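You operate a simulated robot arm through the tools that you are given. There is no shell and no other tool. Be economical: measure what you need, move in short steps, check, and stop when the job is done.

The job below is to be done with a simulated two-armed robot. You get a single attempt, and the scene is never put back.

JOB
Push the lower drawer of the low chest shut. Take the lid off the yellow pot that says "115 ML" on the top of table 2 and lay it down there. Put the black cup on the top of table 2 away on the low shelf under the spray box. Put the blue cube on the blue tile on the top of table 3. Take the orange cup and leave it on the table edge by tray 4. Take the cream cylinder from the top of table 3 and put it on the yellow tile. Put the purple bead from the top of table 3 in the black basket. Take the folded white cloth and put it in the low box on the top of table 1. Push the cloth drawer shut. Any order will do. Set down upright: orange cup.

Only the result counts: the job must be done as asked and must still hold three seconds after the hand-in. Knocking over, shifting, dropping, spilling or breaking anything else fails it. A push-on lid holds only when it is set on centred and level and pressed home; a screw cap is set on level and turned clockwise until tight. Flat cloth is picked up by pressing the open fingertips on it (5 to 10 N) and closing them slowly along it; thin cloth reads only 2 to 8 mm in the jaws.

ROBOT AND FRAMES
Two 7-joint arms with fingered hands on one trunk, on a base that drives. Base frame: it is fixed to the floor where the robot stands at the start and does not move with it; the origin is under the middle of the robot, x ahead of it, y to its left, z up. Readings come in cm, rad, newtons and seconds.
The left shoulder is at the start at [7, 14.2, 73.4], the right one opposite. With the tool pointing down near the work surface each hand reaches from about 14 to 74 cm from the robot's upright axis, wherever it stands, measured 20 degrees to its own side. Places, roughly: black basket (21x15x8 cm) [510, -10, 80]; black cup (8x8x7 cm) [190, 20, 80]; blue cube (3x3x3 cm) [220, 10, 80]; blue tile [475, -175, 75]; cloth drawer [-70, 360, 60]; cream cylinder (3x3x4 cm) [540, 30, 80]; folded white cloth (11x8x3 cm) [-10, 210, 80]; low box [75, 400, 75]; low shelf under the spray box [-260, -330, 20]; lower drawer of the low chest [70, -10, 10]; orange cup (7x7x7 cm) [270, 220, 80]; purple bead (4x4x3 cm) [510, 10, 80]; table edge by tray 4 (79x15 cm) [-122, 66, 76]; yellow pot [25, -100, 75]; yellow tile [550, 75, 75]. Payload 3.6 kg a hand.
The tool frame of a hand sits at the grasp point between the pads (the TCP): z along the fingers, y along the line on which they close. The tips reach 2.5 cm beyond it. Largest opening 8.8 cm; the body of the gripper starts 2.9 cm behind the TCP. The gripper is a hand of 5 fingers: y runs from the thumb to the fingers, the wrist lies at [-1.3, -9.7, -16.2] in the tool frame.
Orientation is that of the tool frame in the base frame, as a unit quaternion [x, y, z, w]. With the fingers straight down and the wrist toward the robot, the tool's x, y and z point along [0, 1, 0], [1, 0, 0] and [0, 0, -1] of the base frame.

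CONTROLS
- The arms move only by the tool step_arm. It takes "left_deltas", "right_deltas" or both (then of equal length, played together; a hand with none holds still); each is a list of rows, each an object (a shift or turn left out is 0) with "slide": the shift along the tool's x, y, z in cm, a list of three; "rotation": the turn, a rotation vector about the tool's x, y, z in rad, a list of three. In form: [{"slide": [tx, ty, tz], "rotation": [wx, wy, wz]}, ...]. A call has 1 to 20 rows; each row is the pose to reach, as a shift and turn from the pose commanded when the call began, along the tool's axes at that moment. Each row takes 0.2 s and may step no farther than 5 cm and 0.15 rad from the row before; otherwise, the whole call is refused. A pose out of reach is approached as far as the arm can. The call stops where the force on the tool passes 40 N (or 10 N more than at its start, if that is more) or the arm is blocked; 0.2 s more then pass. In this call time passes only in rows, and 0.2 s behind the last. It gives the time, the measured TCP pose, the force on the tool (base axes), the opening and the grip force at its end, in the units of the frame above (readings bear some noise), with the torque about the TCP (base axes, N m) and any sound that the robot's microphone picked up, and new pictures: "show" is both (left out), scene, wrist or none (wrist: the cameras of the hands that moved).
- Cameras (640 x 400 px; columns grow to the right, rows downward): "scene" is now at [11.89, -1.51, 93.27]; the picture's right is [-0.20, -0.98, 0.00], its down [-0.82, 0.17, -0.55] and it looks along [0.54, -0.11, -0.83] (base axes); focal length 284 px, centre (320, 200). "left" rides on the left gripper at [-5.9, -7.9, -10.5] in its tool frame; the picture's right is [-0.73, -0.32, 0.61], its down [0.62, -0.68, 0.38] and it looks along [0.29, 0.66, 0.70] (tool axes); focal length 234 px, centre (320, 200). "right" rides on the right gripper at [5.9, -7.9, -10.5] in its tool frame; the picture's right is [-0.73, 0.32, -0.61], its down [-0.62, -0.68, 0.38] and it looks along [-0.29, 0.66, 0.70] (tool axes); focal length 234 px, centre (320, 200). There is no depth. A picture from a camera that has moved, and an enlarged one, comes with that camera's place and axes in the base frame and with its lens.
- slide_trunk(by): slides the trunk up (or, below 0, down) by that many cm; the arms and the scene camera ride with it, the base frame stays. It gives what a move gives, with no picture.
- steer(legs): drives the robot by 1 to 6 legs, each [ahead, left, turn to the left] in cm, cm and rad, along the robot's own axes; the way and the turn of a leg run together, so that a leg with both is an arc; at most 150 cm and 3.142 rad a leg. The arms and the cameras ride along, it lands a little off, and it stops where it bumps. It gives what a move gives, and a new picture of the scene camera.
- set_fingers(index, middle, ring, little, thumb_bend, thumb_turn, hand): sets how far each is bent, from 0 (flat) to 1 (curled in); at 0.3 the hand is open as for a grip, at 0.7 the pads meet at the TCP. One left out holds its place. A second passes; each finger stops where it meets its share of the squeeze, and holds until it gets a number again. It is the only way to open and close the hand. It gives what a move gives, with no picture; readings hold the bend of each and the force on index, middle, ring, little, thumb and palm. thumb_turn goes from beside the hand (0) to across from the fingers (1), as for a grip.
- pan_tilt(pan, tilt): turns the head with the scene camera to pan (to the left, within 1.501 rad either way) and tilt (down, from -0.506 to 1.204), counted from straight ahead of the robot. It gives what a move gives, and a new picture of the scene camera.
- inspect(camera, box): a new picture of the part [left, top, right, bottom] of that camera's present view, enlarged. No time passes.
- sign_off(): hands the job in; it is judged then, once.

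Work in short steps. Places have to be worked out from the pictures, the camera data and where the tool is seen: move nearer, look again, correct. Check each grasp and each placing, and mend what went wrong. You have 217 turns and 260 pictures in all, those below and enlarged ones among them. Open the grippers and draw the arms clear of the work before you hand the job in, unless the task says otherwise; then end with one line.

The tools are called after ">>>" by a JSON object that holds its "op" and its "data". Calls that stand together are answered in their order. step_arm: Moves the arms, as the interface text tells. Its arguments: {"type":"object","properties":{"left_deltas":{"type":"array","items":{"type":"object","properties":{"slide":{"type":"array","items":{"type":"number"}},"rotation":{"type":"array","items":{"type":"number"}}}}},"right_deltas":{"type":"array","items":{"type":"object","properties":{"slide":{"type":"array","items":{"type":"number"}},"rotation":{"type":"array","items":{"type":"number"}}}}},"show":{"type":"string","enum":["both","scene","wrist","none"]}},"required":[]} The other tools are called the same way: slide_trunk (by) slides the trunk up or down; set_fingers (index, middle, ring, little, thumb_bend, thumb_turn, hand) moves the fingers one by one; steer (legs) drives the base; pan_tilt (pan, tilt) turns the head that bears the scene camera; inspect (camera, box) takes an enlarged picture of a part of a camera's view; sign_off () hands the job in.

At the start:

```text
time: 0.0
left_ee_pos: [41.61, 15.98, 37.6]
left_tool_rot: [0.707, 0.707, 0.0, -0.001]
left_wrist_force: [-0.2, -0.7, 0.3]
left_ft_torque: [-0.02, 0.01, -0.03]
left_width: 8.77
left_grip_force: 0.1
left_shape: jaw
left_bend: [0.3, 0.3, 0.3, 0.3, 0.3, 0.98]
left_finger forces: [0.0, 0.1, 0.0, 0.0, 0.0, 0.0]
right_ee_pos: [52.17, -22.26, 40.37]
right_tool_rot: [0.707, 0.707, 0.0, 0.0]
right_wrist_force: [-0.3, 0.3, -0.2]
right_ft_torque: [-0.04, 0.03, 0.0]
right_width: 8.78
right_grip_force: 0.1
right_shape: jaw
right_bend: [0.3, 0.3, 0.3, 0.3, 0.3, 0.98]
right_finger forces: [0.0, 0.1, 0.0, 0.0, 0.0, 0.0]
trunk travel left (down, up): [-27.0, 67.0]
robot x, y, heading: [0.1, 0.36, -0.001]
head pan, tilt: [-0.206, 0.988]
```

scene: 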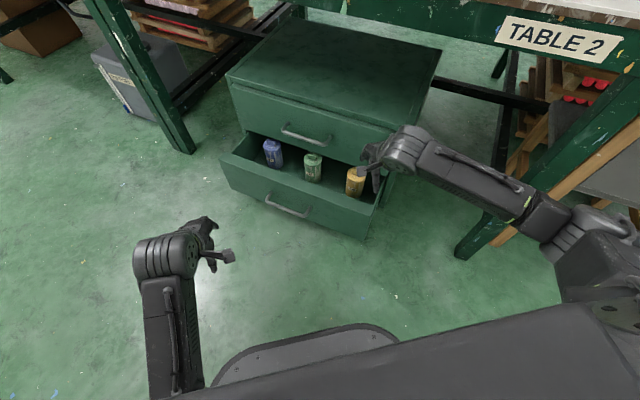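
right: 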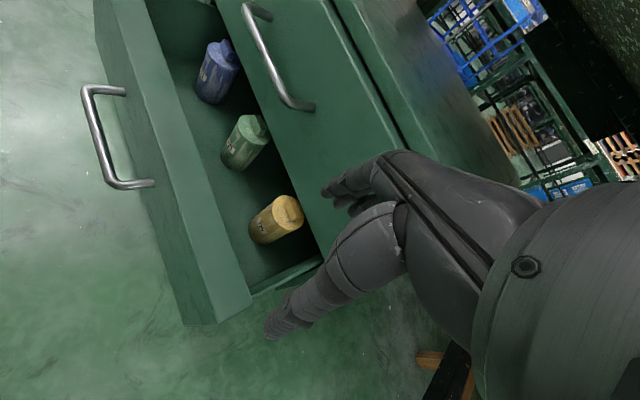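
left: 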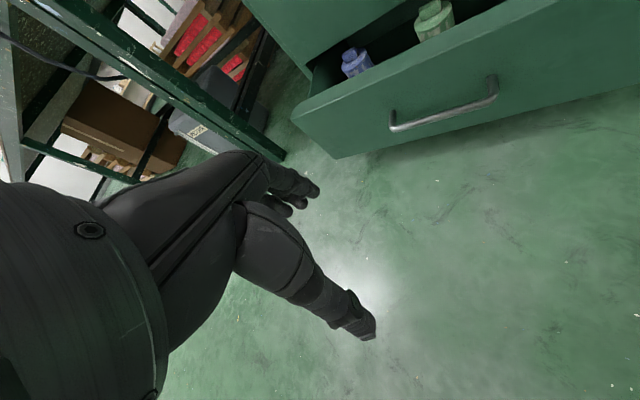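

The lower drawer's front runs diagonally: I judge it goes from about (85,19) to (51,-24). I'll back up, turn to face it squarely, and look again.

>>> {"op": "steer", "data": {"legs": [[-30, 10, 0], [0, 0, -0.67]]}}

```text
time: 4.0
left_ee_pos: [12.64, -4.65, 37.52]
left_tool_rot: [0.908, 0.419, 0.0, 0.0]
left_wrist_force: [0.3, 0.7, -0.6]
left_ft_torque: [-0.03, -0.01, 0.0]
left_width: 8.78
left_grip_force: 0.0
left_shape: jaw
left_bend: [0.3, 0.3, 0.3, 0.3, 0.3, 0.98]
left_finger forces: [0.0, 0.1, 0.1, 0.0, 0.1, 0.1]
right_ee_pos: [-3.98, -40.56, 40.44]
right_tool_rot: [0.907, 0.421, 0.0, 0.0]
right_wrist_force: [-0.1, -1.0, -0.1]
right_ft_torque: [0.0, 0.01, -0.02]
right_width: 8.79
right_grip_force: 0.2
right_shape: jaw
right_bend: [0.3, 0.3, 0.3, 0.3, 0.3, 0.98]
right_finger forces: [0.0, 0.1, 0.0, 0.0, 0.0, 0.0]
trunk travel left (down, up): [-27.0, 67.0]
robot x, y, heading: [-29.56, 10.18, -0.704]
head pan, tilt: [-0.206, 0.988]
camera scene: at [-21.24, 1.23, 93.27], right [-0.79, -0.61, 0.0], down [-0.51, 0.66, -0.55], along [0.34, -0.43, -0.83], focal length 284 px, centre (320, 200)
```

scene: 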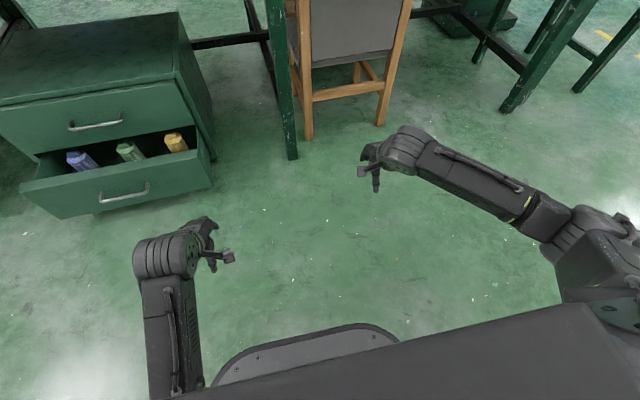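

Drawer front is at about C=(68,-2), with a push heading of about -0.656. I pull the right arm back, then place the left hand in front of the panel to the right of the handle.

>>> {"op": "step_arm", "data": {"right_deltas": [{"slide": [0, -4, 0]}, {"slide": [0, -8, 0]}, {"slide": [0, -12, 0]}], "show": "none"}}

>>> {"op": "steer", "data": {"legs": [[0, 0, 0.048], [0, 19.7, 0], [27, 0, 0]]}}

>>> {"op": "slide_trunk", "data": {"by": -26}}

>>> {"op": "pan_tilt", "data": {"pan": 0.35, "tilt": 0.95}}

```text
time: 4.8
left_ee_pos: [12.7, -4.68, 37.55]
left_tool_rot: [0.908, 0.42, 0.0, 0.0]
left_wrist_force: [0.4, -0.5, -0.5]
left_ft_torque: [0.0, 0.0, 0.05]
left_width: 8.78
left_grip_force: 0.2
left_shape: jaw
left_bend: [0.3, 0.3, 0.3, 0.3, 0.3, 0.98]
left_finger forces: [0.1, 0.0, 0.0, 0.0, 0.0, 0.0]
right_ee_pos: [-13.17, -32.71, 40.06]
right_tool_rot: [0.908, 0.42, 0.0, 0.0]
right_wrist_force: [0.1, 0.2, 0.4]
right_ft_torque: [-0.02, 0.0, -0.04]
right_width: 8.78
right_grip_force: 0.0
right_shape: jaw
right_bend: [0.3, 0.3, 0.3, 0.3, 0.3, 0.98]
right_finger forces: [0.1, 0.1, 0.1, 0.0, 0.0, 0.0]
trunk travel left (down, up): [-27.0, 67.0]
robot x, y, heading: [-29.4, 10.4, -0.704]
head pan, tilt: [-0.206, 0.988]
```

```text
time: 8.3
left_ee_pos: [46.62, -2.84, 37.66]
left_tool_rot: [0.896, 0.445, 0.0, 0.0]
left_wrist_force: [-0.5, 0.7, -0.1]
left_ft_torque: [0.02, 0.01, 0.02]
left_width: 8.76
left_grip_force: 0.0
left_shape: jaw
left_bend: [0.3, 0.3, 0.3, 0.3, 0.3, 0.98]
left_finger forces: [0.1, 0.0, 0.0, 0.0, 0.1, 0.0]
right_ee_pos: [22.5, -32.3, 40.15]
right_tool_rot: [0.896, 0.444, 0.0, 0.0]
right_wrist_force: [-0.2, -0.3, 0.4]
right_ft_torque: [0.03, 0.01, 0.01]
right_width: 8.76
right_grip_force: 0.0
right_shape: jaw
right_bend: [0.3, 0.3, 0.3, 0.3, 0.3, 0.98]
right_finger forces: [0.1, 0.0, 0.0, 0.0, 0.0, 0.0]
trunk travel left (down, up): [-27.0, 67.0]
robot x, y, heading: [4.03, 9.6, -0.647]
head pan, tilt: [-0.206, 0.988]
camera scene: at [12.49, 1.17, 93.27], right [-0.75, -0.66, 0.0], down [-0.55, 0.63, -0.55], along [0.36, -0.41, -0.83], focal length 284 px, centre (320, 200)
```

scene: 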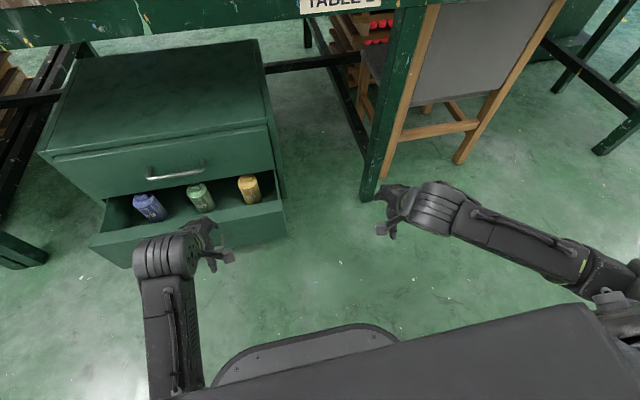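

```text
time: 11.1
left_ee_pos: [46.53, -2.68, 24.18]
left_tool_rot: [0.896, 0.444, 0.016, -0.005]
left_wrist_force: [-0.2, -0.9, -0.5]
left_ft_torque: [-0.05, -0.03, 0.01]
left_width: 8.77
left_grip_force: 0.1
left_shape: jaw
left_bend: [0.3, 0.3, 0.3, 0.3, 0.3, 0.98]
left_finger forces: [0.1, 0.0, 0.0, 0.1, 0.0, 0.1]
right_ee_pos: [22.29, -32.52, 25.87]
right_tool_rot: [0.895, 0.445, 0.012, -0.003]
right_wrist_force: [-0.7, -0.5, 0.9]
right_ft_torque: [-0.02, -0.01, 0.0]
right_width: 8.78
right_grip_force: 0.0
right_shape: jaw
right_bend: [0.3, 0.3, 0.3, 0.3, 0.3, 0.98]
right_finger forces: [0.0, 0.0, 0.0, 0.0, 0.0, 0.0]
trunk travel left (down, up): [-12.2, 81.8]
robot x, y, heading: [3.61, 9.85, -0.644]
head pan, tilt: [-0.206, 0.988]
stopped: the arm was blocked; the commanded pose is now the measured one
```

```text
time: 12.1
left_ee_pos: [46.69, -2.78, 24.34]
left_tool_rot: [0.896, 0.444, 0.018, -0.007]
left_wrist_force: [0.1, 0.4, -0.4]
left_ft_torque: [0.03, 0.0, -0.03]
left_width: 8.78
left_grip_force: 0.1
left_shape: jaw
left_bend: [0.3, 0.3, 0.3, 0.3, 0.3, 0.98]
left_finger forces: [0.1, 0.1, 0.0, 0.0, 0.0, 0.0]
right_ee_pos: [22.2, -32.56, 25.85]
right_tool_rot: [0.895, 0.445, 0.014, -0.004]
right_wrist_force: [-0.8, 0.0, 0.3]
right_ft_torque: [-0.03, 0.01, -0.03]
right_width: 8.78
right_grip_force: 0.1
right_shape: jaw
right_bend: [0.3, 0.3, 0.3, 0.3, 0.3, 0.98]
right_finger forces: [0.0, 0.2, 0.1, 0.0, 0.0, 0.1]
trunk travel left (down, up): [-12.2, 81.8]
robot x, y, heading: [3.9, 9.78, -0.65]
head pan, tilt: [0.351, 0.949]
camera scene: at [13.38, 3.1, 79.79], right [-0.29, -0.96, -0.02], down [-0.76, 0.25, -0.59], along [0.57, -0.16, -0.8], focal length 284 px, centre (320, 200)
```

scene: 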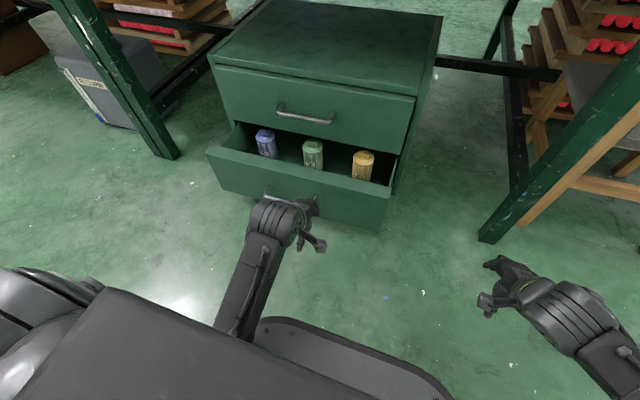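

The trunk stopped about 14 cm lower, and the hand is still short of the panel. I lower the left hand using the arm itself.

>>> {"op": "step_arm", "data": {"left_deltas": [{"slide": [0, 0, 3]}, {"slide": [0, 0, 6]}, {"slide": [0, 0, 9]}, {"slide": [0, 0, 11]}]}}

```text
time: 13.3
left_ee_pos: [48.64, -3.76, 16.97]
left_tool_rot: [0.895, 0.444, 0.033, 0.037]
left_wrist_force: [0.4, 0.6, -0.7]
left_ft_torque: [0.0, 0.03, -0.01]
left_width: 8.8
left_grip_force: 0.0
left_shape: jaw
left_bend: [0.3, 0.3, 0.3, 0.3, 0.3, 0.98]
left_finger forces: [0.0, 0.0, 0.0, 0.0, 0.0, 0.0]
right_ee_pos: [22.15, -32.31, 26.53]
right_tool_rot: [0.896, 0.445, 0.014, 0.002]
right_wrist_force: [0.4, -0.2, -0.6]
right_ft_torque: [-0.03, -0.01, 0.01]
right_width: 8.77
right_grip_force: 0.1
right_shape: jaw
right_bend: [0.3, 0.3, 0.3, 0.3, 0.3, 0.98]
right_finger forces: [0.0, 0.1, 0.0, 0.1, 0.0, 0.1]
trunk travel left (down, up): [-12.2, 81.8]
robot x, y, heading: [3.58, 9.92, -0.648]
head pan, tilt: [0.351, 0.949]
stopped in row 4 (left hand): the arm was blocked; the commanded pose is now the measured one
camera scene: at [12.95, 3.92, 80.08], right [-0.29, -0.96, -0.01], down [-0.76, 0.24, -0.6], along [0.58, -0.17, -0.8], focal length 284 px, centre (320, 200)
camera left: at [37.96, -3.17, 26.47], right [-0.64, -0.41, -0.65], down [-0.13, 0.89, -0.43], along [0.76, -0.19, -0.62], focal length 234 px, centre (320, 200)
```

scene: 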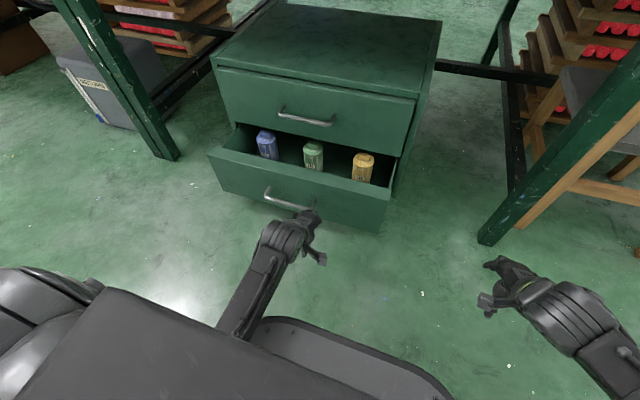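
left: 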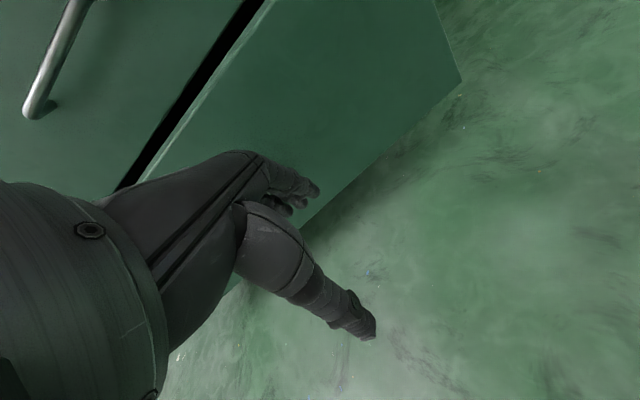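

The hand is level with the lower panel, just right of its handle. I push forward in small steps.

>>> {"op": "step_arm", "data": {"left_deltas": [{"slide": [0, 3, 0]}, {"slide": [0, 6, 0]}, {"slide": [0, 9, 0]}, {"slide": [0, 11, 0]}, {"slide": [0, 13, 0]}, {"slide": [0, 15, 0]}]}}

```text
time: 14.7
left_ee_pos: [60.89, -12.56, 14.98]
left_tool_rot: [0.895, 0.444, 0.018, 0.027]
left_wrist_force: [-0.2, -0.5, 0.3]
left_ft_torque: [0.02, -0.01, 0.01]
left_width: 8.78
left_grip_force: 0.0
left_shape: jaw
left_bend: [0.3, 0.3, 0.3, 0.3, 0.3, 0.98]
left_finger forces: [0.0, 0.0, 0.0, 0.0, 0.0, 0.0]
right_ee_pos: [22.39, -32.26, 25.13]
right_tool_rot: [0.896, 0.445, -0.001, 0.0]
right_wrist_force: [-0.3, 0.0, -0.4]
right_ft_torque: [0.0, 0.0, 0.0]
right_width: 8.81
right_grip_force: 0.0
right_shape: jaw
right_bend: [0.3, 0.3, 0.3, 0.3, 0.3, 0.98]
right_finger forces: [0.0, 0.0, 0.0, 0.0, 0.1, 0.0]
trunk travel left (down, up): [-12.2, 81.8]
robot x, y, heading: [3.78, 9.44, -0.651]
head pan, tilt: [0.351, 0.949]
camera scene: at [14.82, 4.36, 78.54], right [-0.29, -0.96, 0.0], down [-0.78, 0.24, -0.58], along [0.56, -0.17, -0.81], focal length 284 px, centre (320, 200)
camera left: at [50.46, -11.94, 24.74], right [-0.66, -0.4, -0.63], down [-0.14, 0.9, -0.42], along [0.74, -0.19, -0.65], focal length 234 px, centre (320, 200)
```

scene: 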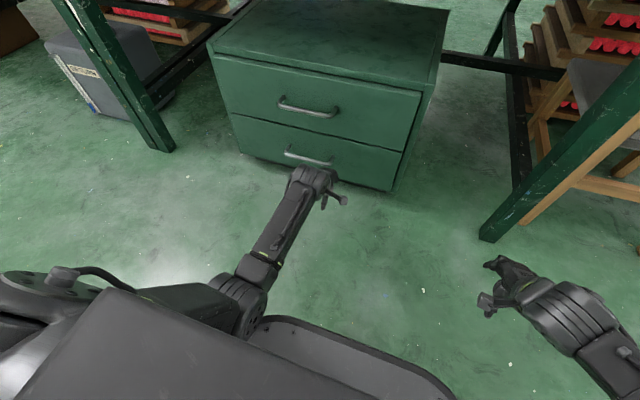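
left: 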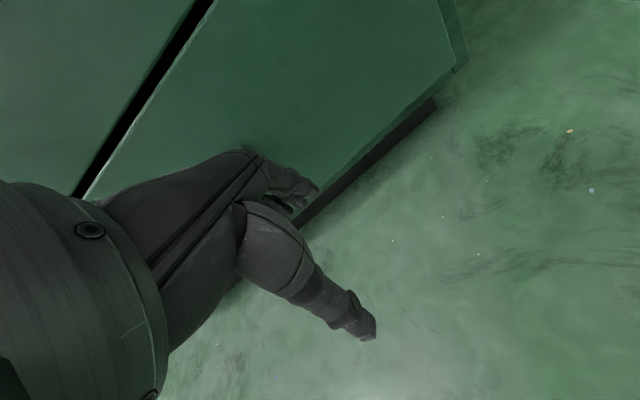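

The drawer looks nearly shut. I keep pushing until it resists.

>>> {"op": "step_arm", "data": {"left_deltas": [{"slide": [0, 1.5, 0]}, {"slide": [0, 3, 0]}, {"slide": [0, 4.5, 0]}, {"slide": [0, 6, 0]}]}}

```text
time: 15.4
left_ee_pos: [62.41, -14.45, 14.6]
left_tool_rot: [0.897, 0.442, 0.01, 0.019]
left_wrist_force: [-24.4, 6.0, -3.0]
left_ft_torque: [-0.18, -0.52, 0.3]
left_width: 8.81
left_grip_force: 0.0
left_shape: jaw
left_bend: [0.3, 0.3, 0.36, 0.32, 0.3, 0.98]
left_finger forces: [0.0, 0.0, 16.4, 9.3, 0.0, 0.1]
right_ee_pos: [22.26, -32.37, 25.21]
right_tool_rot: [0.895, 0.445, 0.0, -0.002]
right_wrist_force: [0.4, 0.0, 0.0]
right_ft_torque: [-0.02, 0.02, -0.01]
right_width: 8.78
right_grip_force: 0.1
right_shape: jaw
right_bend: [0.3, 0.3, 0.3, 0.3, 0.3, 0.98]
right_finger forces: [0.0, 0.0, 0.0, 0.0, 0.1, 0.0]
trunk travel left (down, up): [-12.2, 81.8]
robot x, y, heading: [3.78, 9.48, -0.65]
head pan, tilt: [0.351, 0.949]
stopped in row 3 (left hand): the force on the tool passed its limit at 52 N (the readings are from after the stop); the commanded pose is now the measured one
camera scene: at [14.73, 4.37, 78.79], right [-0.29, -0.96, 0.0], down [-0.78, 0.24, -0.58], along [0.56, -0.17, -0.81], focal length 284 px, centre (320, 200)
camera left: at [52.31, -14.04, 24.67], right [-0.68, -0.4, -0.62], down [-0.15, 0.9, -0.41], along [0.72, -0.19, -0.67], focal length 234 px, centre (320, 200)
```

scene: 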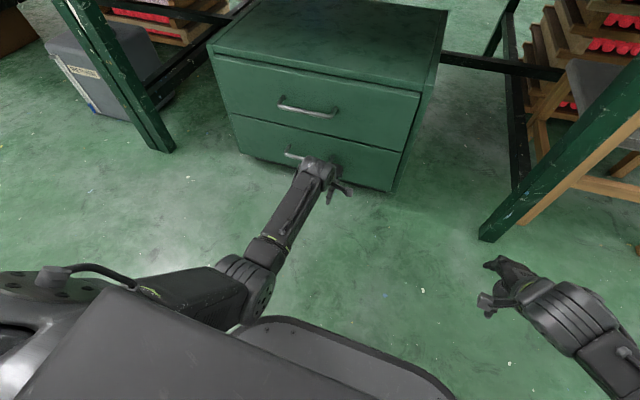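
left: 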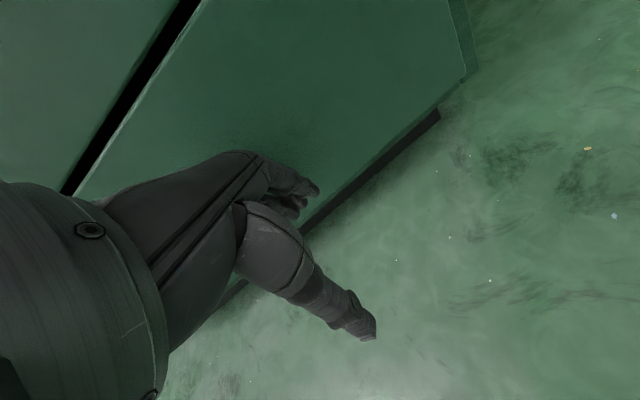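

It stopped at 52 N. I withdraw the hand and inspect the drawer.

>>> {"op": "step_arm", "data": {"left_deltas": [{"slide": [0, -4, 0]}, {"slide": [0, -8, -1]}, {"slide": [0, -12, -3]}, {"slide": [0, -16, -6]}, {"slide": [0, -20, -9]}], "show": "none"}}

>>> {"op": "inspect", "data": {"camera": "scene", "box": [200, 40, 460, 200]}}

>>> {"op": "slide_trunk", "data": {"by": 50}}

>>> {"op": "pan_tilt", "data": {"pan": 0.0, "tilt": 0.5}}

```text
time: 16.6
left_ee_pos: [50.34, -5.82, 30.5]
left_tool_rot: [0.891, 0.44, 0.055, 0.098]
left_wrist_force: [-0.5, -0.2, 0.3]
left_ft_torque: [-0.01, 0.0, -0.01]
left_width: 8.79
left_grip_force: 0.1
left_shape: jaw
left_bend: [0.3, 0.3, 0.3, 0.3, 0.3, 0.98]
left_finger forces: [0.0, 0.1, 0.0, 0.1, 0.0, 0.0]
right_ee_pos: [22.11, -32.34, 26.27]
right_tool_rot: [0.896, 0.445, 0.01, 0.0]
right_wrist_force: [-0.2, -0.6, -0.4]
right_ft_torque: [0.02, -0.01, -0.01]
right_width: 8.78
right_grip_force: 0.0
right_shape: jaw
right_bend: [0.3, 0.3, 0.3, 0.3, 0.3, 0.98]
right_finger forces: [0.0, 0.0, 0.0, 0.0, 0.1, 0.1]
trunk travel left (down, up): [-12.2, 81.8]
robot x, y, heading: [4.05, 9.34, -0.653]
head pan, tilt: [0.351, 0.949]
stopped in row 5 (left hand): the arm was blocked; the commanded pose is now the measured one
```

```text
2.46 times, centred on (330, 120) of scene
camera zoom: at [13.54, 3.79, 79.97], right [-0.29, -0.96, -0.01], down [-0.77, 0.24, -0.59], along [0.57, -0.16, -0.8], focal length 698 px, centre (295, 397)
```

zoom: 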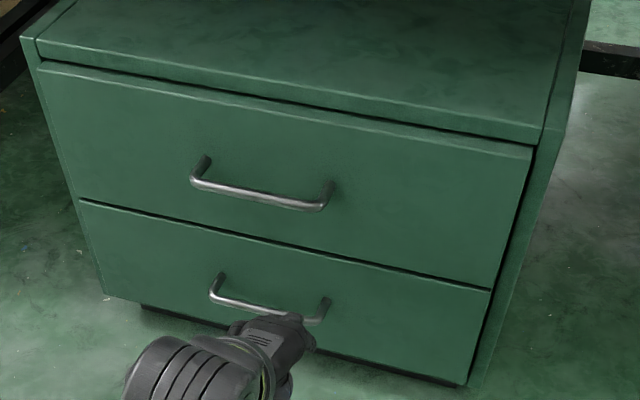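

```text
refused: 50 is not a number from -40 to 40
```

```text
time: 17.6
left_ee_pos: [50.3, -5.98, 30.49]
left_tool_rot: [0.891, 0.44, 0.055, 0.098]
left_wrist_force: [0.2, 0.0, -0.1]
left_ft_torque: [0.01, -0.01, 0.0]
left_width: 8.8
left_grip_force: 0.1
left_shape: jaw
left_bend: [0.3, 0.3, 0.3, 0.3, 0.3, 0.98]
left_finger forces: [0.0, 0.0, 0.0, 0.0, 0.0, 0.1]
right_ee_pos: [22.12, -32.45, 26.2]
right_tool_rot: [0.895, 0.445, 0.009, -0.001]
right_wrist_force: [0.2, -0.3, -0.3]
right_ft_torque: [0.01, 0.02, -0.02]
right_width: 8.78
right_grip_force: 0.1
right_shape: jaw
right_bend: [0.3, 0.3, 0.3, 0.3, 0.3, 0.98]
right_finger forces: [0.0, 0.0, 0.0, 0.0, 0.0, 0.0]
trunk travel left (down, up): [-12.2, 81.8]
robot x, y, heading: [4.16, 9.48, -0.645]
head pan, tilt: [0.0, 0.499]
camera scene: at [13.78, 0.31, 83.67], right [-0.6, -0.8, -0.02], down [-0.37, 0.3, -0.88], along [0.71, -0.53, -0.47], focal length 284 px, centre (320, 200)
```

scene: 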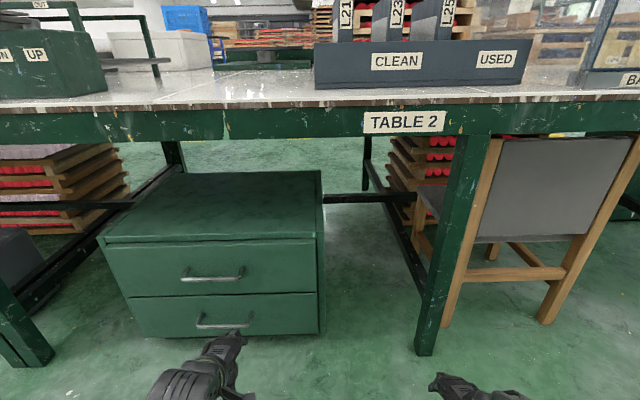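

The drawer is shut flush. I back off, raise the trunk in two stages to tabletop height, and look at table 2.

>>> {"op": "steer", "data": {"legs": [[-35, 0, 0]]}}

>>> {"op": "slide_trunk", "data": {"by": 40}}

>>> {"op": "slide_trunk", "data": {"by": 20}}

>>> {"op": "pan_tilt", "data": {"pan": 0.2, "tilt": 0.4}}

>>> {"op": "pan_tilt", "data": {"pan": -0.8, "tilt": 0.4}}

```text
time: 19.8
left_ee_pos: [22.54, 15.22, 30.34]
left_tool_rot: [0.891, 0.439, 0.055, 0.098]
left_wrist_force: [0.2, -0.5, -0.4]
left_ft_torque: [0.02, 0.0, 0.01]
left_width: 8.8
left_grip_force: 0.1
left_shape: jaw
left_bend: [0.3, 0.3, 0.3, 0.3, 0.3, 0.98]
left_finger forces: [0.0, 0.0, 0.1, 0.0, 0.0, 0.0]
right_ee_pos: [-5.74, -11.37, 26.12]
right_tool_rot: [0.897, 0.443, 0.01, -0.001]
right_wrist_force: [0.1, -0.6, -1.2]
right_ft_torque: [0.02, -0.02, 0.02]
right_width: 8.75
right_grip_force: 0.0
right_shape: jaw
right_bend: [0.3, 0.3, 0.3, 0.3, 0.3, 0.98]
right_finger forces: [0.1, 0.0, 0.0, 0.0, 0.1, 0.1]
trunk travel left (down, up): [-12.2, 81.8]
robot x, y, heading: [-23.65, 30.78, -0.651]
head pan, tilt: [0.0, 0.499]
camera scene: at [-14.02, 21.39, 83.67], right [-0.61, -0.79, -0.02], down [-0.36, 0.3, -0.88], along [0.71, -0.53, -0.47], focal length 284 px, centre (320, 200)
```

scene: 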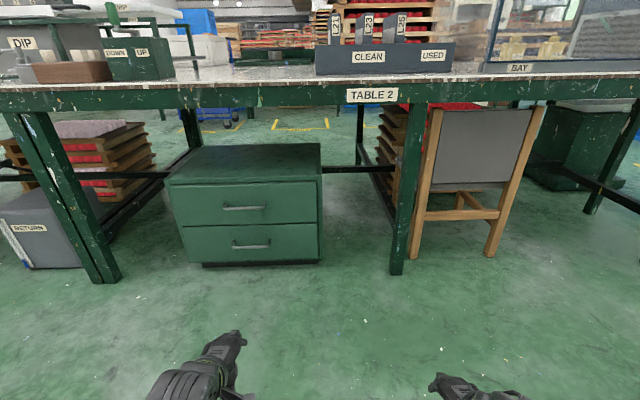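

```text
time: 23.6
left_ee_pos: [22.82, 15.38, 68.64]
left_tool_rot: [0.891, 0.441, 0.045, 0.099]
left_wrist_force: [0.4, 0.6, -0.1]
left_ft_torque: [-0.01, 0.03, 0.01]
left_width: 8.79
left_grip_force: 0.0
left_shape: jaw
left_bend: [0.3, 0.3, 0.3, 0.3, 0.3, 0.98]
left_finger forces: [0.1, 0.0, 0.0, 0.0, 0.1, 0.1]
right_ee_pos: [-5.38, -11.22, 65.27]
right_tool_rot: [0.897, 0.443, 0.0, -0.001]
right_wrist_force: [0.6, 0.1, -0.5]
right_ft_torque: [0.01, -0.01, 0.01]
right_width: 8.78
right_grip_force: 0.1
right_shape: jaw
right_bend: [0.3, 0.3, 0.3, 0.3, 0.3, 0.98]
right_finger forces: [0.0, 0.1, 0.1, 0.0, 0.1, 0.0]
trunk travel left (down, up): [-52.2, 41.8]
robot x, y, heading: [-24.17, 30.83, -0.656]
head pan, tilt: [0.0, 0.499]
```

```text
time: 25.8
left_ee_pos: [22.99, 15.27, 88.71]
left_tool_rot: [0.891, 0.441, 0.045, 0.099]
left_wrist_force: [-0.5, 0.2, 1.0]
left_ft_torque: [-0.02, 0.01, 0.0]
left_width: 8.81
left_grip_force: 0.0
left_shape: jaw
left_bend: [0.3, 0.3, 0.3, 0.3, 0.3, 0.98]
left_finger forces: [0.0, 0.0, 0.0, 0.0, 0.0, 0.0]
right_ee_pos: [-5.47, -11.13, 85.29]
right_tool_rot: [0.897, 0.442, -0.001, -0.001]
right_wrist_force: [0.7, 1.1, 0.5]
right_ft_torque: [0.0, -0.03, 0.01]
right_width: 8.77
right_grip_force: 0.0
right_shape: jaw
right_bend: [0.3, 0.3, 0.3, 0.3, 0.3, 0.98]
right_finger forces: [0.1, 0.0, 0.1, 0.1, 0.0, 0.0]
trunk travel left (down, up): [-72.2, 21.8]
robot x, y, heading: [-23.78, 30.64, -0.657]
head pan, tilt: [0.0, 0.499]
```

```text
time: 26.5
left_ee_pos: [22.84, 15.34, 88.76]
left_tool_rot: [0.892, 0.44, 0.044, 0.098]
left_wrist_force: [0.2, 1.1, -1.1]
left_ft_torque: [0.03, 0.0, 0.0]
left_width: 8.81
left_grip_force: 0.1
left_shape: jaw
left_bend: [0.3, 0.3, 0.3, 0.3, 0.3, 0.98]
left_finger forces: [0.0, 0.0, 0.1, 0.0, 0.1, 0.1]
right_ee_pos: [-5.43, -11.22, 85.2]
right_tool_rot: [0.897, 0.443, 0.0, 0.0]
right_wrist_force: [-0.1, 0.6, 1.0]
right_ft_torque: [-0.02, 0.03, -0.01]
right_width: 8.76
right_grip_force: 0.1
right_shape: jaw
right_bend: [0.3, 0.3, 0.3, 0.3, 0.3, 0.98]
right_finger forces: [0.0, 0.0, 0.0, 0.0, 0.1, 0.0]
trunk travel left (down, up): [-72.2, 21.8]
robot x, y, heading: [-23.86, 30.43, -0.647]
head pan, tilt: [0.201, 0.4]
camera scene: at [-11.63, 23.58, 143.46], right [-0.44, -0.9, 0.0], down [-0.35, 0.17, -0.92], along [0.83, -0.4, -0.39], focal length 284 px, centre (320, 200)
```

scene: 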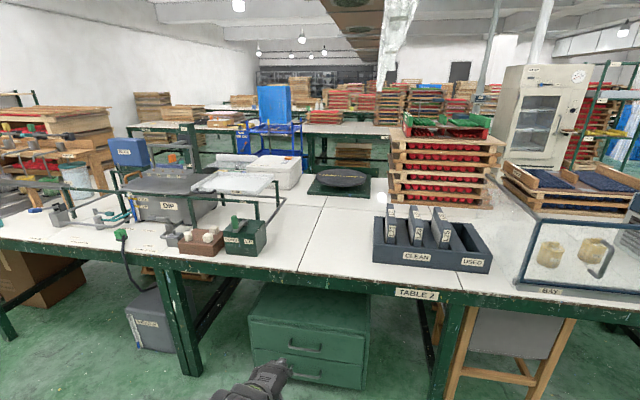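

```text
time: 27.8
left_ee_pos: [23.01, 15.45, 88.74]
left_tool_rot: [0.891, 0.44, 0.043, 0.099]
left_wrist_force: [0.2, 0.2, -0.3]
left_ft_torque: [-0.03, 0.0, -0.03]
left_width: 8.8
left_grip_force: 0.1
left_shape: jaw
left_bend: [0.3, 0.3, 0.3, 0.3, 0.3, 0.98]
left_finger forces: [0.0, 0.0, 0.1, 0.0, 0.0, 0.1]
right_ee_pos: [-5.43, -11.3, 85.34]
right_tool_rot: [0.897, 0.443, -0.001, -0.001]
right_wrist_force: [-0.1, -0.2, -0.2]
right_ft_torque: [0.02, 0.01, -0.01]
right_width: 8.76
right_grip_force: 0.1
right_shape: jaw
right_bend: [0.3, 0.3, 0.3, 0.3, 0.3, 0.98]
right_finger forces: [0.1, 0.1, 0.1, 0.0, 0.0, 0.0]
trunk travel left (down, up): [-72.2, 21.8]
robot x, y, heading: [-24.0, 31.0, -0.649]
head pan, tilt: [-0.799, 0.4]
camera scene: at [-18.84, 18.43, 143.46], right [-0.99, -0.12, 0.0], down [-0.05, 0.39, -0.92], along [0.11, -0.91, -0.39], focal length 284 px, centre (320, 200)
```

scene: 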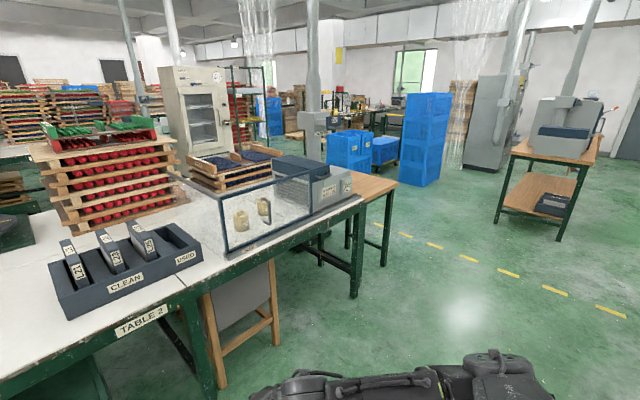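

The BAY frame on table 2 holds two yellow pots. I zoom in on them and on the left part of the table.

>>> {"op": "inspect", "data": {"camera": "scene", "box": [180, 140, 380, 265]}}

>>> {"op": "inspect", "data": {"camera": "scene", "box": [480, 60, 640, 250]}}

>>> {"op": "pan_tilt", "data": {"pan": 0.65, "tilt": 0.3}}

```text
3.20 times, centred on (280, 202) of scene
camera zoom: at [-18.84, 18.43, 143.46], right [-0.99, -0.12, 0.0], down [-0.05, 0.39, -0.92], along [0.11, -0.91, -0.39], focal length 908 px, centre (448, 192)
```

zoom: 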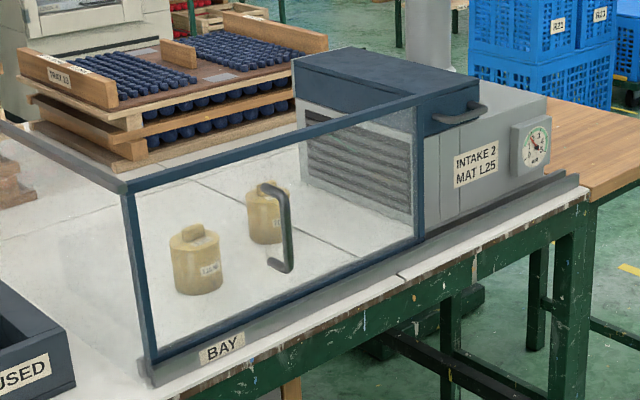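

```text
2.11 times, centred on (560, 155) of scene
camera zoom: at [-18.84, 18.43, 143.46], right [-0.99, -0.12, 0.0], down [-0.05, 0.39, -0.92], along [0.11, -0.91, -0.39], focal length 597 px, centre (-185, 295)
```

zoom: 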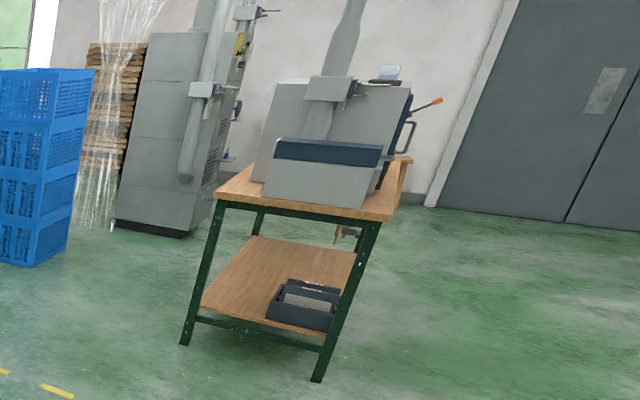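

```text
time: 29.4
left_ee_pos: [22.9, 15.27, 88.78]
left_tool_rot: [0.891, 0.441, 0.045, 0.099]
left_wrist_force: [0.4, -0.5, 0.2]
left_ft_torque: [0.05, -0.02, 0.01]
left_width: 8.78
left_grip_force: 0.1
left_shape: jaw
left_bend: [0.3, 0.3, 0.3, 0.3, 0.3, 0.98]
left_finger forces: [0.0, 0.0, 0.0, 0.1, 0.0, 0.0]
right_ee_pos: [-5.47, -11.19, 85.26]
right_tool_rot: [0.896, 0.443, 0.0, -0.001]
right_wrist_force: [0.3, 0.2, 0.7]
right_ft_torque: [-0.02, -0.01, 0.02]
right_width: 8.77
right_grip_force: 0.1
right_shape: jaw
right_bend: [0.3, 0.3, 0.3, 0.3, 0.3, 0.98]
right_finger forces: [0.0, 0.0, 0.0, 0.0, 0.0, 0.0]
trunk travel left (down, up): [-72.2, 21.8]
robot x, y, heading: [-23.87, 30.81, -0.652]
head pan, tilt: [0.649, 0.3]
camera scene: at [-10.62, 27.59, 144.39], right [0.0, -1.0, 0.0], down [-0.3, 0.0, -0.96], along [0.96, 0.0, -0.3], focal length 284 px, centre (320, 200)
```

scene: 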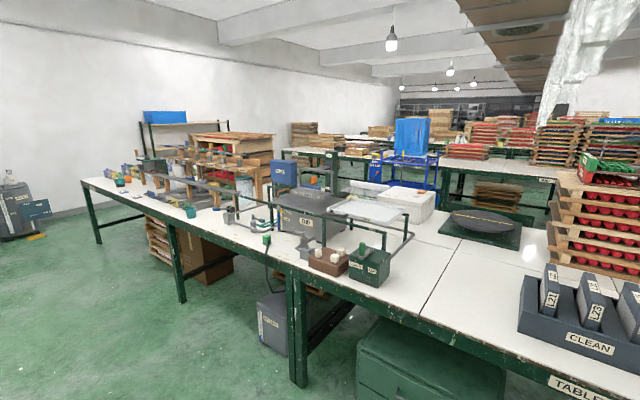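

The pots stand behind the BAY's glass sash. I drive over in front of the BAY for a closer look.

>>> {"op": "steer", "data": {"legs": [[0, -70, 0], [25, 0, 0]]}}

>>> {"op": "pan_tilt", "data": {"pan": 0.0, "tilt": 0.65}}

```text
time: 34.6
left_ee_pos: [0.4, -55.21, 88.7]
left_tool_rot: [0.894, 0.434, 0.045, 0.098]
left_wrist_force: [-1.0, -0.1, -0.3]
left_ft_torque: [0.0, -0.02, -0.02]
left_width: 8.79
left_grip_force: 0.1
left_shape: jaw
left_bend: [0.3, 0.3, 0.3, 0.3, 0.3, 0.98]
left_finger forces: [0.1, 0.0, 0.1, 0.0, 0.0, 0.1]
right_ee_pos: [-28.39, -81.33, 85.27]
right_tool_rot: [0.899, 0.438, -0.001, -0.001]
right_wrist_force: [0.0, -0.2, 0.4]
right_ft_torque: [0.01, -0.01, 0.01]
right_width: 8.77
right_grip_force: 0.1
right_shape: jaw
right_bend: [0.3, 0.3, 0.3, 0.3, 0.3, 0.98]
right_finger forces: [0.0, 0.0, 0.0, 0.1, 0.0, 0.1]
trunk travel left (down, up): [-72.2, 21.8]
robot x, y, heading: [-46.49, -39.46, -0.661]
head pan, tilt: [0.649, 0.3]
camera scene: at [-32.9, -42.49, 144.39], right [-0.02, -1.0, 0.0], down [-0.3, 0.01, -0.96], along [0.96, -0.02, -0.3], focal length 284 px, centre (320, 200)
```

scene: 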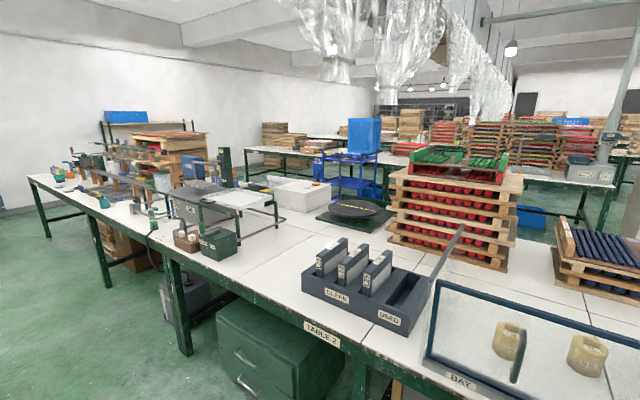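

```text
time: 35.6
left_ee_pos: [0.47, -55.25, 88.75]
left_tool_rot: [0.894, 0.434, 0.044, 0.099]
left_wrist_force: [-0.2, 0.4, 0.1]
left_ft_torque: [-0.02, 0.01, 0.01]
left_width: 8.78
left_grip_force: 0.1
left_shape: jaw
left_bend: [0.3, 0.3, 0.3, 0.3, 0.3, 0.98]
left_finger forces: [0.1, 0.1, 0.0, 0.0, 0.0, 0.0]
right_ee_pos: [-28.22, -81.41, 85.2]
right_tool_rot: [0.899, 0.437, 0.0, -0.001]
right_wrist_force: [0.8, 0.7, 0.0]
right_ft_torque: [-0.03, -0.01, 0.04]
right_width: 8.74
right_grip_force: 0.0
right_shape: jaw
right_bend: [0.3, 0.3, 0.3, 0.3, 0.3, 0.98]
right_finger forces: [0.0, 0.0, 0.0, 0.1, 0.1, 0.0]
trunk travel left (down, up): [-72.2, 21.8]
robot x, y, heading: [-46.37, -39.06, -0.667]
head pan, tilt: [0.0, 0.649]
camera scene: at [-35.41, -47.7, 141.21], right [-0.62, -0.79, 0.0], down [-0.48, 0.37, -0.8], along [0.63, -0.49, -0.6], focal length 284 px, centre (320, 200)
```

scene: 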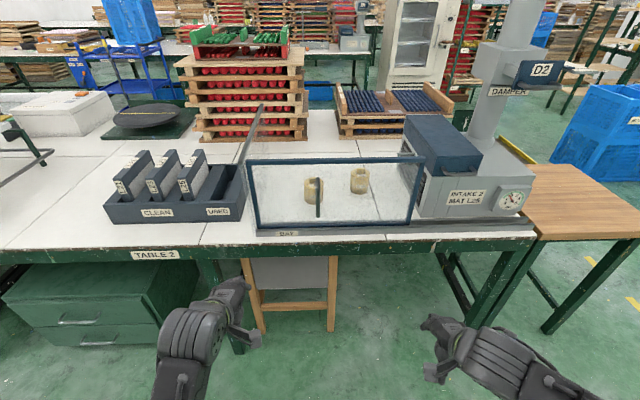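

I zoom in on the BAY's frame to see what is open.

>>> {"op": "inspect", "data": {"camera": "scene", "box": [220, 90, 440, 245]}}

```text
2.58 times, centred on (330, 168) of scene
camera zoom: at [-35.41, -47.7, 141.21], right [-0.62, -0.79, 0.0], down [-0.48, 0.37, -0.8], along [0.63, -0.49, -0.6], focal length 732 px, centre (294, 284)
```

zoom: 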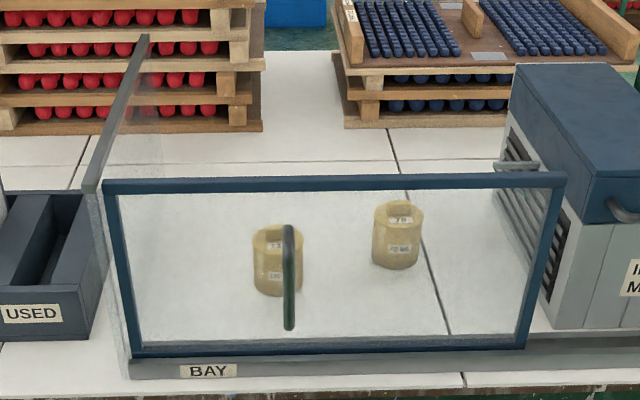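

The bay is open at the top and back. The left pot reads "115 ML" and stands about 12 cm behind glass whose top is at z≈102, so I will reach over it. I raise the trunk and arms first.

>>> {"op": "slide_trunk", "data": {"by": 21}}

>>> {"op": "step_arm", "data": {"right_deltas": [{"slide": [0, 0, -4]}, {"slide": [0, 0, -8]}, {"slide": [0, 0, -12]}], "left_deltas": [{"slide": [0, -3, -4]}, {"slide": [0, -6, -8]}, {"slide": [0, -9, -10]}], "show": "none"}}

>>> {"op": "steer", "data": {"legs": [[0, 17, 0], [37, 0, 0]]}}

>>> {"op": "pan_tilt", "data": {"pan": -0.3, "tilt": 0.95}}

```text
time: 37.9
left_ee_pos: [0.51, -55.29, 109.83]
left_tool_rot: [0.895, 0.434, 0.044, 0.099]
left_wrist_force: [0.0, -0.5, 0.8]
left_ft_torque: [0.02, -0.01, 0.01]
left_width: 8.81
left_grip_force: 0.0
left_shape: jaw
left_bend: [0.3, 0.3, 0.3, 0.3, 0.3, 0.98]
left_finger forces: [0.1, 0.0, 0.0, 0.0, 0.0, 0.1]
right_ee_pos: [-28.28, -81.33, 106.26]
right_tool_rot: [0.899, 0.438, -0.001, -0.001]
right_wrist_force: [-0.5, -0.2, 0.0]
right_ft_torque: [0.01, -0.01, -0.02]
right_width: 8.74
right_grip_force: 0.1
right_shape: jaw
right_bend: [0.3, 0.3, 0.3, 0.3, 0.3, 0.98]
right_finger forces: [0.0, 0.1, 0.0, 0.0, 0.1, 0.0]
trunk travel left (down, up): [-93.2, 0.8]
robot x, y, heading: [-46.18, -39.2, -0.668]
head pan, tilt: [0.0, 0.649]
```

```text
time: 38.5
left_ee_pos: [-1.25, -48.61, 113.41]
left_tool_rot: [0.9, 0.409, 0.137, 0.061]
left_wrist_force: [-0.4, 0.3, -0.6]
left_ft_torque: [-0.02, -0.01, 0.03]
left_width: 8.8
left_grip_force: 0.1
left_shape: jaw
left_bend: [0.3, 0.3, 0.3, 0.3, 0.3, 0.98]
left_finger forces: [0.0, 0.0, 0.1, 0.0, 0.1, 0.0]
left hand out of reach, approached as far as the arm can: row 2
right_ee_pos: [-28.21, -81.23, 113.33]
right_tool_rot: [0.899, 0.439, -0.001, 0.0]
right_wrist_force: [0.7, -0.1, -0.3]
right_ft_torque: [-0.01, -0.03, 0.01]
right_width: 8.79
right_grip_force: 0.1
right_shape: jaw
right_bend: [0.3, 0.3, 0.3, 0.3, 0.3, 0.98]
right_finger forces: [0.0, 0.0, 0.1, 0.1, 0.0, 0.1]
trunk travel left (down, up): [-93.2, 0.8]
robot x, y, heading: [-46.14, -39.02, -0.663]
head pan, tilt: [0.0, 0.649]
stopped in row 2 (left hand): the arm was blocked; the commanded pose is now the measured one
```

```text
time: 41.9
left_ee_pos: [38.56, -58.41, 113.42]
left_tool_rot: [0.9, 0.409, 0.136, 0.063]
left_wrist_force: [-0.4, -0.5, -0.5]
left_ft_torque: [-0.02, -0.04, 0.03]
left_width: 8.83
left_grip_force: 0.0
left_shape: jaw
left_bend: [0.3, 0.3, 0.3, 0.3, 0.3, 0.98]
left_finger forces: [0.0, 0.1, 0.0, 0.0, 0.0, 0.0]
right_ee_pos: [11.39, -90.99, 113.42]
right_tool_rot: [0.899, 0.439, 0.0, 0.001]
right_wrist_force: [0.2, 0.4, 0.0]
right_ft_torque: [0.01, 0.06, -0.01]
right_width: 8.81
right_grip_force: 0.1
right_shape: jaw
right_bend: [0.3, 0.3, 0.3, 0.3, 0.3, 0.98]
right_finger forces: [0.1, 0.0, 0.0, 0.0, 0.0, 0.0]
trunk travel left (down, up): [-93.2, 0.8]
robot x, y, heading: [-6.25, -48.96, -0.664]
head pan, tilt: [0.0, 0.649]
camera scene: at [4.3, -57.37, 162.23], right [-0.62, -0.79, 0.0], down [-0.47, 0.37, -0.8], along [0.63, -0.49, -0.6], focal length 284 px, centre (320, 200)
```

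scene: 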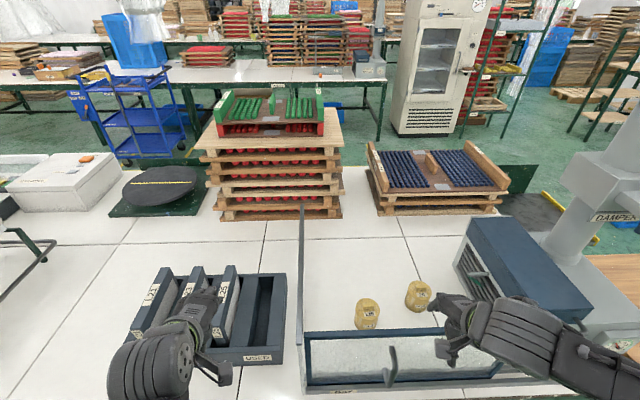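

```text
time: 42.7
left_ee_pos: [38.69, -58.55, 113.23]
left_tool_rot: [0.9, 0.409, 0.137, 0.062]
left_wrist_force: [0.2, 0.8, 0.2]
left_ft_torque: [-0.01, 0.02, 0.03]
left_width: 8.82
left_grip_force: 0.1
left_shape: jaw
left_bend: [0.3, 0.3, 0.3, 0.3, 0.3, 0.98]
left_finger forces: [0.1, 0.0, 0.0, 0.1, 0.0, 0.1]
right_ee_pos: [11.63, -91.18, 113.32]
right_tool_rot: [0.899, 0.439, 0.0, 0.0]
right_wrist_force: [0.7, -0.4, 0.3]
right_ft_torque: [0.0, -0.02, -0.01]
right_width: 8.78
right_grip_force: 0.1
right_shape: jaw
right_bend: [0.3, 0.3, 0.3, 0.3, 0.3, 0.98]
right_finger forces: [0.0, 0.1, 0.0, 0.1, 0.1, 0.1]
trunk travel left (down, up): [-93.2, 0.8]
robot x, y, heading: [-6.07, -48.89, -0.67]
head pan, tilt: [-0.3, 0.949]
camera scene: at [1.84, -58.17, 159.8], right [-0.82, -0.57, 0.0], down [-0.46, 0.67, -0.58], along [0.33, -0.48, -0.81], focal length 284 px, centre (320, 200)
```

scene: 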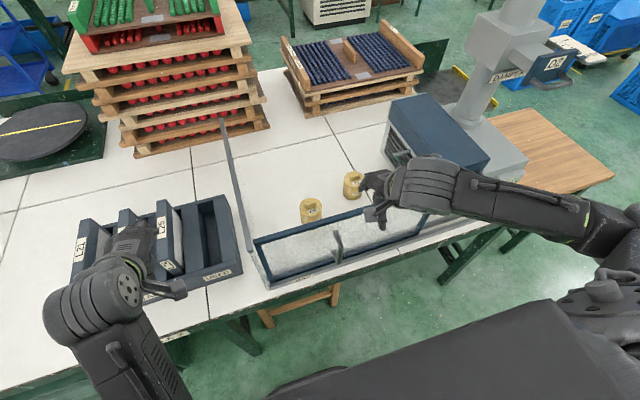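

I zoom in on the two pots to confirm the labels and see the lid knob.

>>> {"op": "inspect", "data": {"camera": "scene", "box": [280, 160, 380, 225]}}

```text
6.15 times, centred on (330, 192) of scene
camera zoom: at [1.84, -58.17, 159.8], right [-0.82, -0.57, 0.0], down [-0.46, 0.67, -0.58], along [0.33, -0.48, -0.81], focal length 1746 px, centre (258, 246)
```

zoom: 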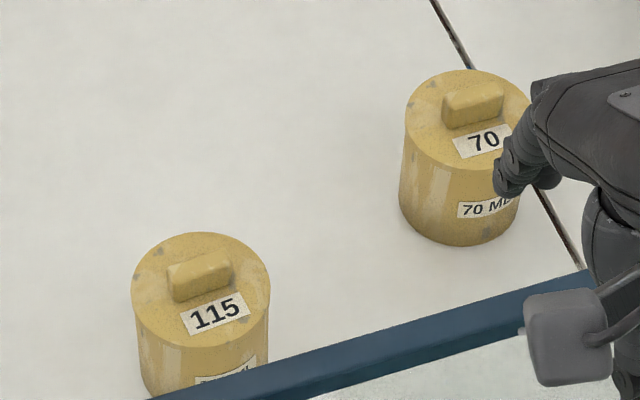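

The left pot is the 115 ML one; its bar knob lies along the table edge, with its centre near (32.4,-97.5). I turn the right hand 90° (closing along the bar, wrist to the right) while moving over it.

>>> {"op": "step_arm", "data": {"right_deltas": [{"slide": [0.7, 1.7, 0], "rotation": [0, 0, -0.143]}, {"slide": [1.4, 3.5, 0], "rotation": [0, 0, -0.286]}, {"slide": [2.1, 5.3, 0], "rotation": [0, 0, -0.428]}, {"slide": [2.8, 7.1, 0], "rotation": [0, 0, -0.571]}, {"slide": [3.5, 9, 0], "rotation": [0, 0, -0.714]}, {"slide": [4.2, 11, 0], "rotation": [0, 0, -0.857]}, {"slide": [5, 13, 0], "rotation": [0, 0, -1.0]}, {"slide": [5.8, 15, 0], "rotation": [0, 0, -1.142]}, {"slide": [6.6, 17, 0], "rotation": [0, 0, -1.285]}, {"slide": [7.3, 18.5, 0], "rotation": [0, 0, -1.428]}, {"slide": [8, 20, 0], "rotation": [0, 0, -1.571]}]}}

```text
time: 45.1
left_ee_pos: [38.78, -58.61, 113.26]
left_tool_rot: [0.901, 0.408, 0.136, 0.061]
left_wrist_force: [-0.1, 0.0, 0.4]
left_ft_torque: [-0.02, 0.06, 0.01]
left_width: 8.81
left_grip_force: 0.1
left_shape: jaw
left_bend: [0.3, 0.3, 0.3, 0.3, 0.3, 0.98]
left_finger forces: [0.0, 0.1, 0.1, 0.0, 0.0, 0.0]
right_ee_pos: [32.36, -97.14, 113.48]
right_tool_rot: [0.325, 0.946, 0.0, -0.001]
right_wrist_force: [0.5, 1.0, 0.9]
right_ft_torque: [0.03, 0.03, 0.04]
right_width: 8.77
right_grip_force: 0.0
right_shape: jaw
right_bend: [0.3, 0.3, 0.3, 0.3, 0.3, 0.98]
right_finger forces: [0.0, 0.1, 0.0, 0.1, 0.0, 0.0]
trunk travel left (down, up): [-93.2, 0.8]
robot x, y, heading: [-6.42, -49.08, -0.668]
head pan, tilt: [-0.3, 0.949]
camera scene: at [1.93, -58.11, 159.79], right [-0.82, -0.57, 0.0], down [-0.46, 0.67, -0.58], along [0.33, -0.48, -0.81], focal length 284 px, centre (320, 200)
camera right: at [22.98, -99.73, 123.85], right [0.77, -0.19, 0.61], down [0.07, -0.92, -0.38], along [0.63, 0.34, -0.7], focal length 234 px, centre (320, 200)
```

scene: 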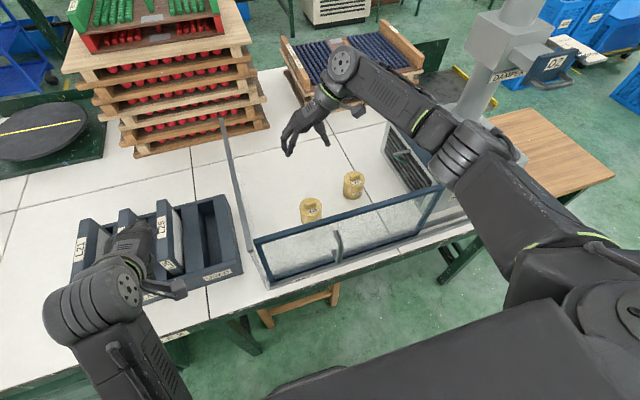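
right: 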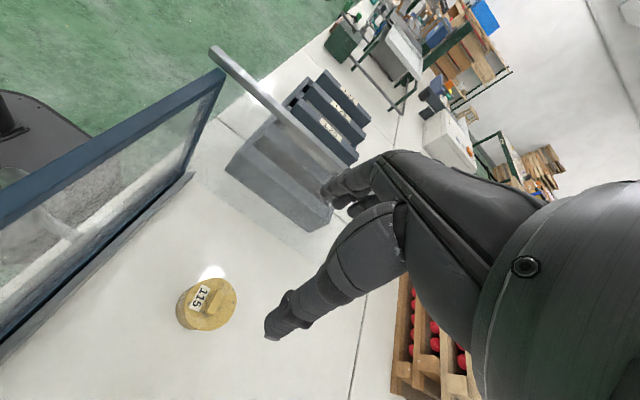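

TCP is within about 1 cm of being above the knob, and the wrist view agrees. I correct that and go down halfway, watching clearance.

>>> {"op": "step_arm", "data": {"right_deltas": [{"slide": [-0.8, -0.9, 3]}, {"slide": [-0.8, -0.9, 7]}, {"slide": [-0.8, -0.9, 11]}, {"slide": [-0.8, -0.9, 14]}]}}

```text
time: 46.1
left_ee_pos: [38.62, -58.43, 113.23]
left_tool_rot: [0.9, 0.409, 0.136, 0.062]
left_wrist_force: [0.7, -0.3, 1.0]
left_ft_torque: [-0.01, 0.04, -0.01]
left_width: 8.82
left_grip_force: 0.2
left_shape: jaw
left_bend: [0.3, 0.3, 0.3, 0.3, 0.3, 0.98]
left_finger forces: [0.0, 0.0, 0.1, 0.0, 0.1, 0.0]
right_ee_pos: [32.26, -98.21, 99.53]
right_tool_rot: [0.325, 0.946, -0.001, -0.001]
right_wrist_force: [0.0, -0.3, -0.2]
right_ft_torque: [0.02, -0.02, -0.02]
right_width: 8.8
right_grip_force: 0.1
right_shape: jaw
right_bend: [0.3, 0.3, 0.3, 0.3, 0.3, 0.98]
right_finger forces: [0.0, 0.0, 0.1, 0.0, 0.0, 0.0]
right hand out of reach, approached as far as the arm can: row 4
trunk travel left (down, up): [-93.2, 0.8]
robot x, y, heading: [-6.48, -49.12, -0.669]
head pan, tilt: [-0.3, 0.949]
camera scene: at [1.9, -58.06, 159.8], right [-0.82, -0.57, 0.0], down [-0.46, 0.67, -0.58], along [0.33, -0.48, -0.81], focal length 284 px, centre (320, 200)
camera right: at [22.83, -100.84, 110.08], right [0.77, -0.19, 0.61], down [0.07, -0.92, -0.38], along [0.63, 0.34, -0.7], focal length 234 px, centre (320, 200)
```

scene: 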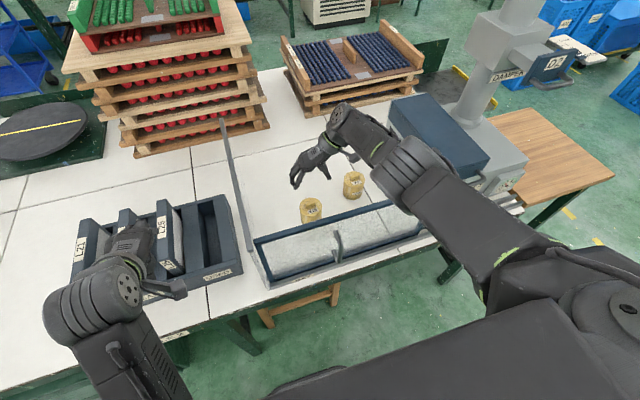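
right: 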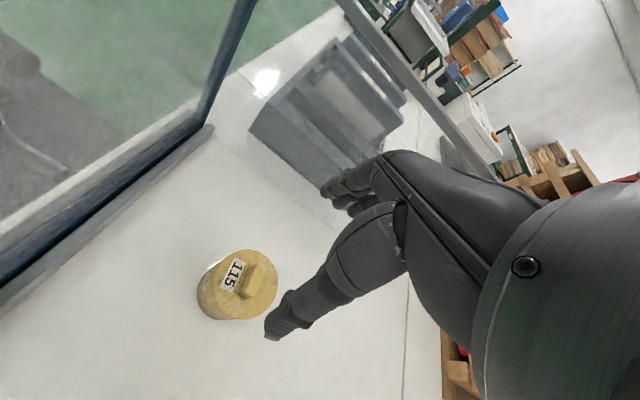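

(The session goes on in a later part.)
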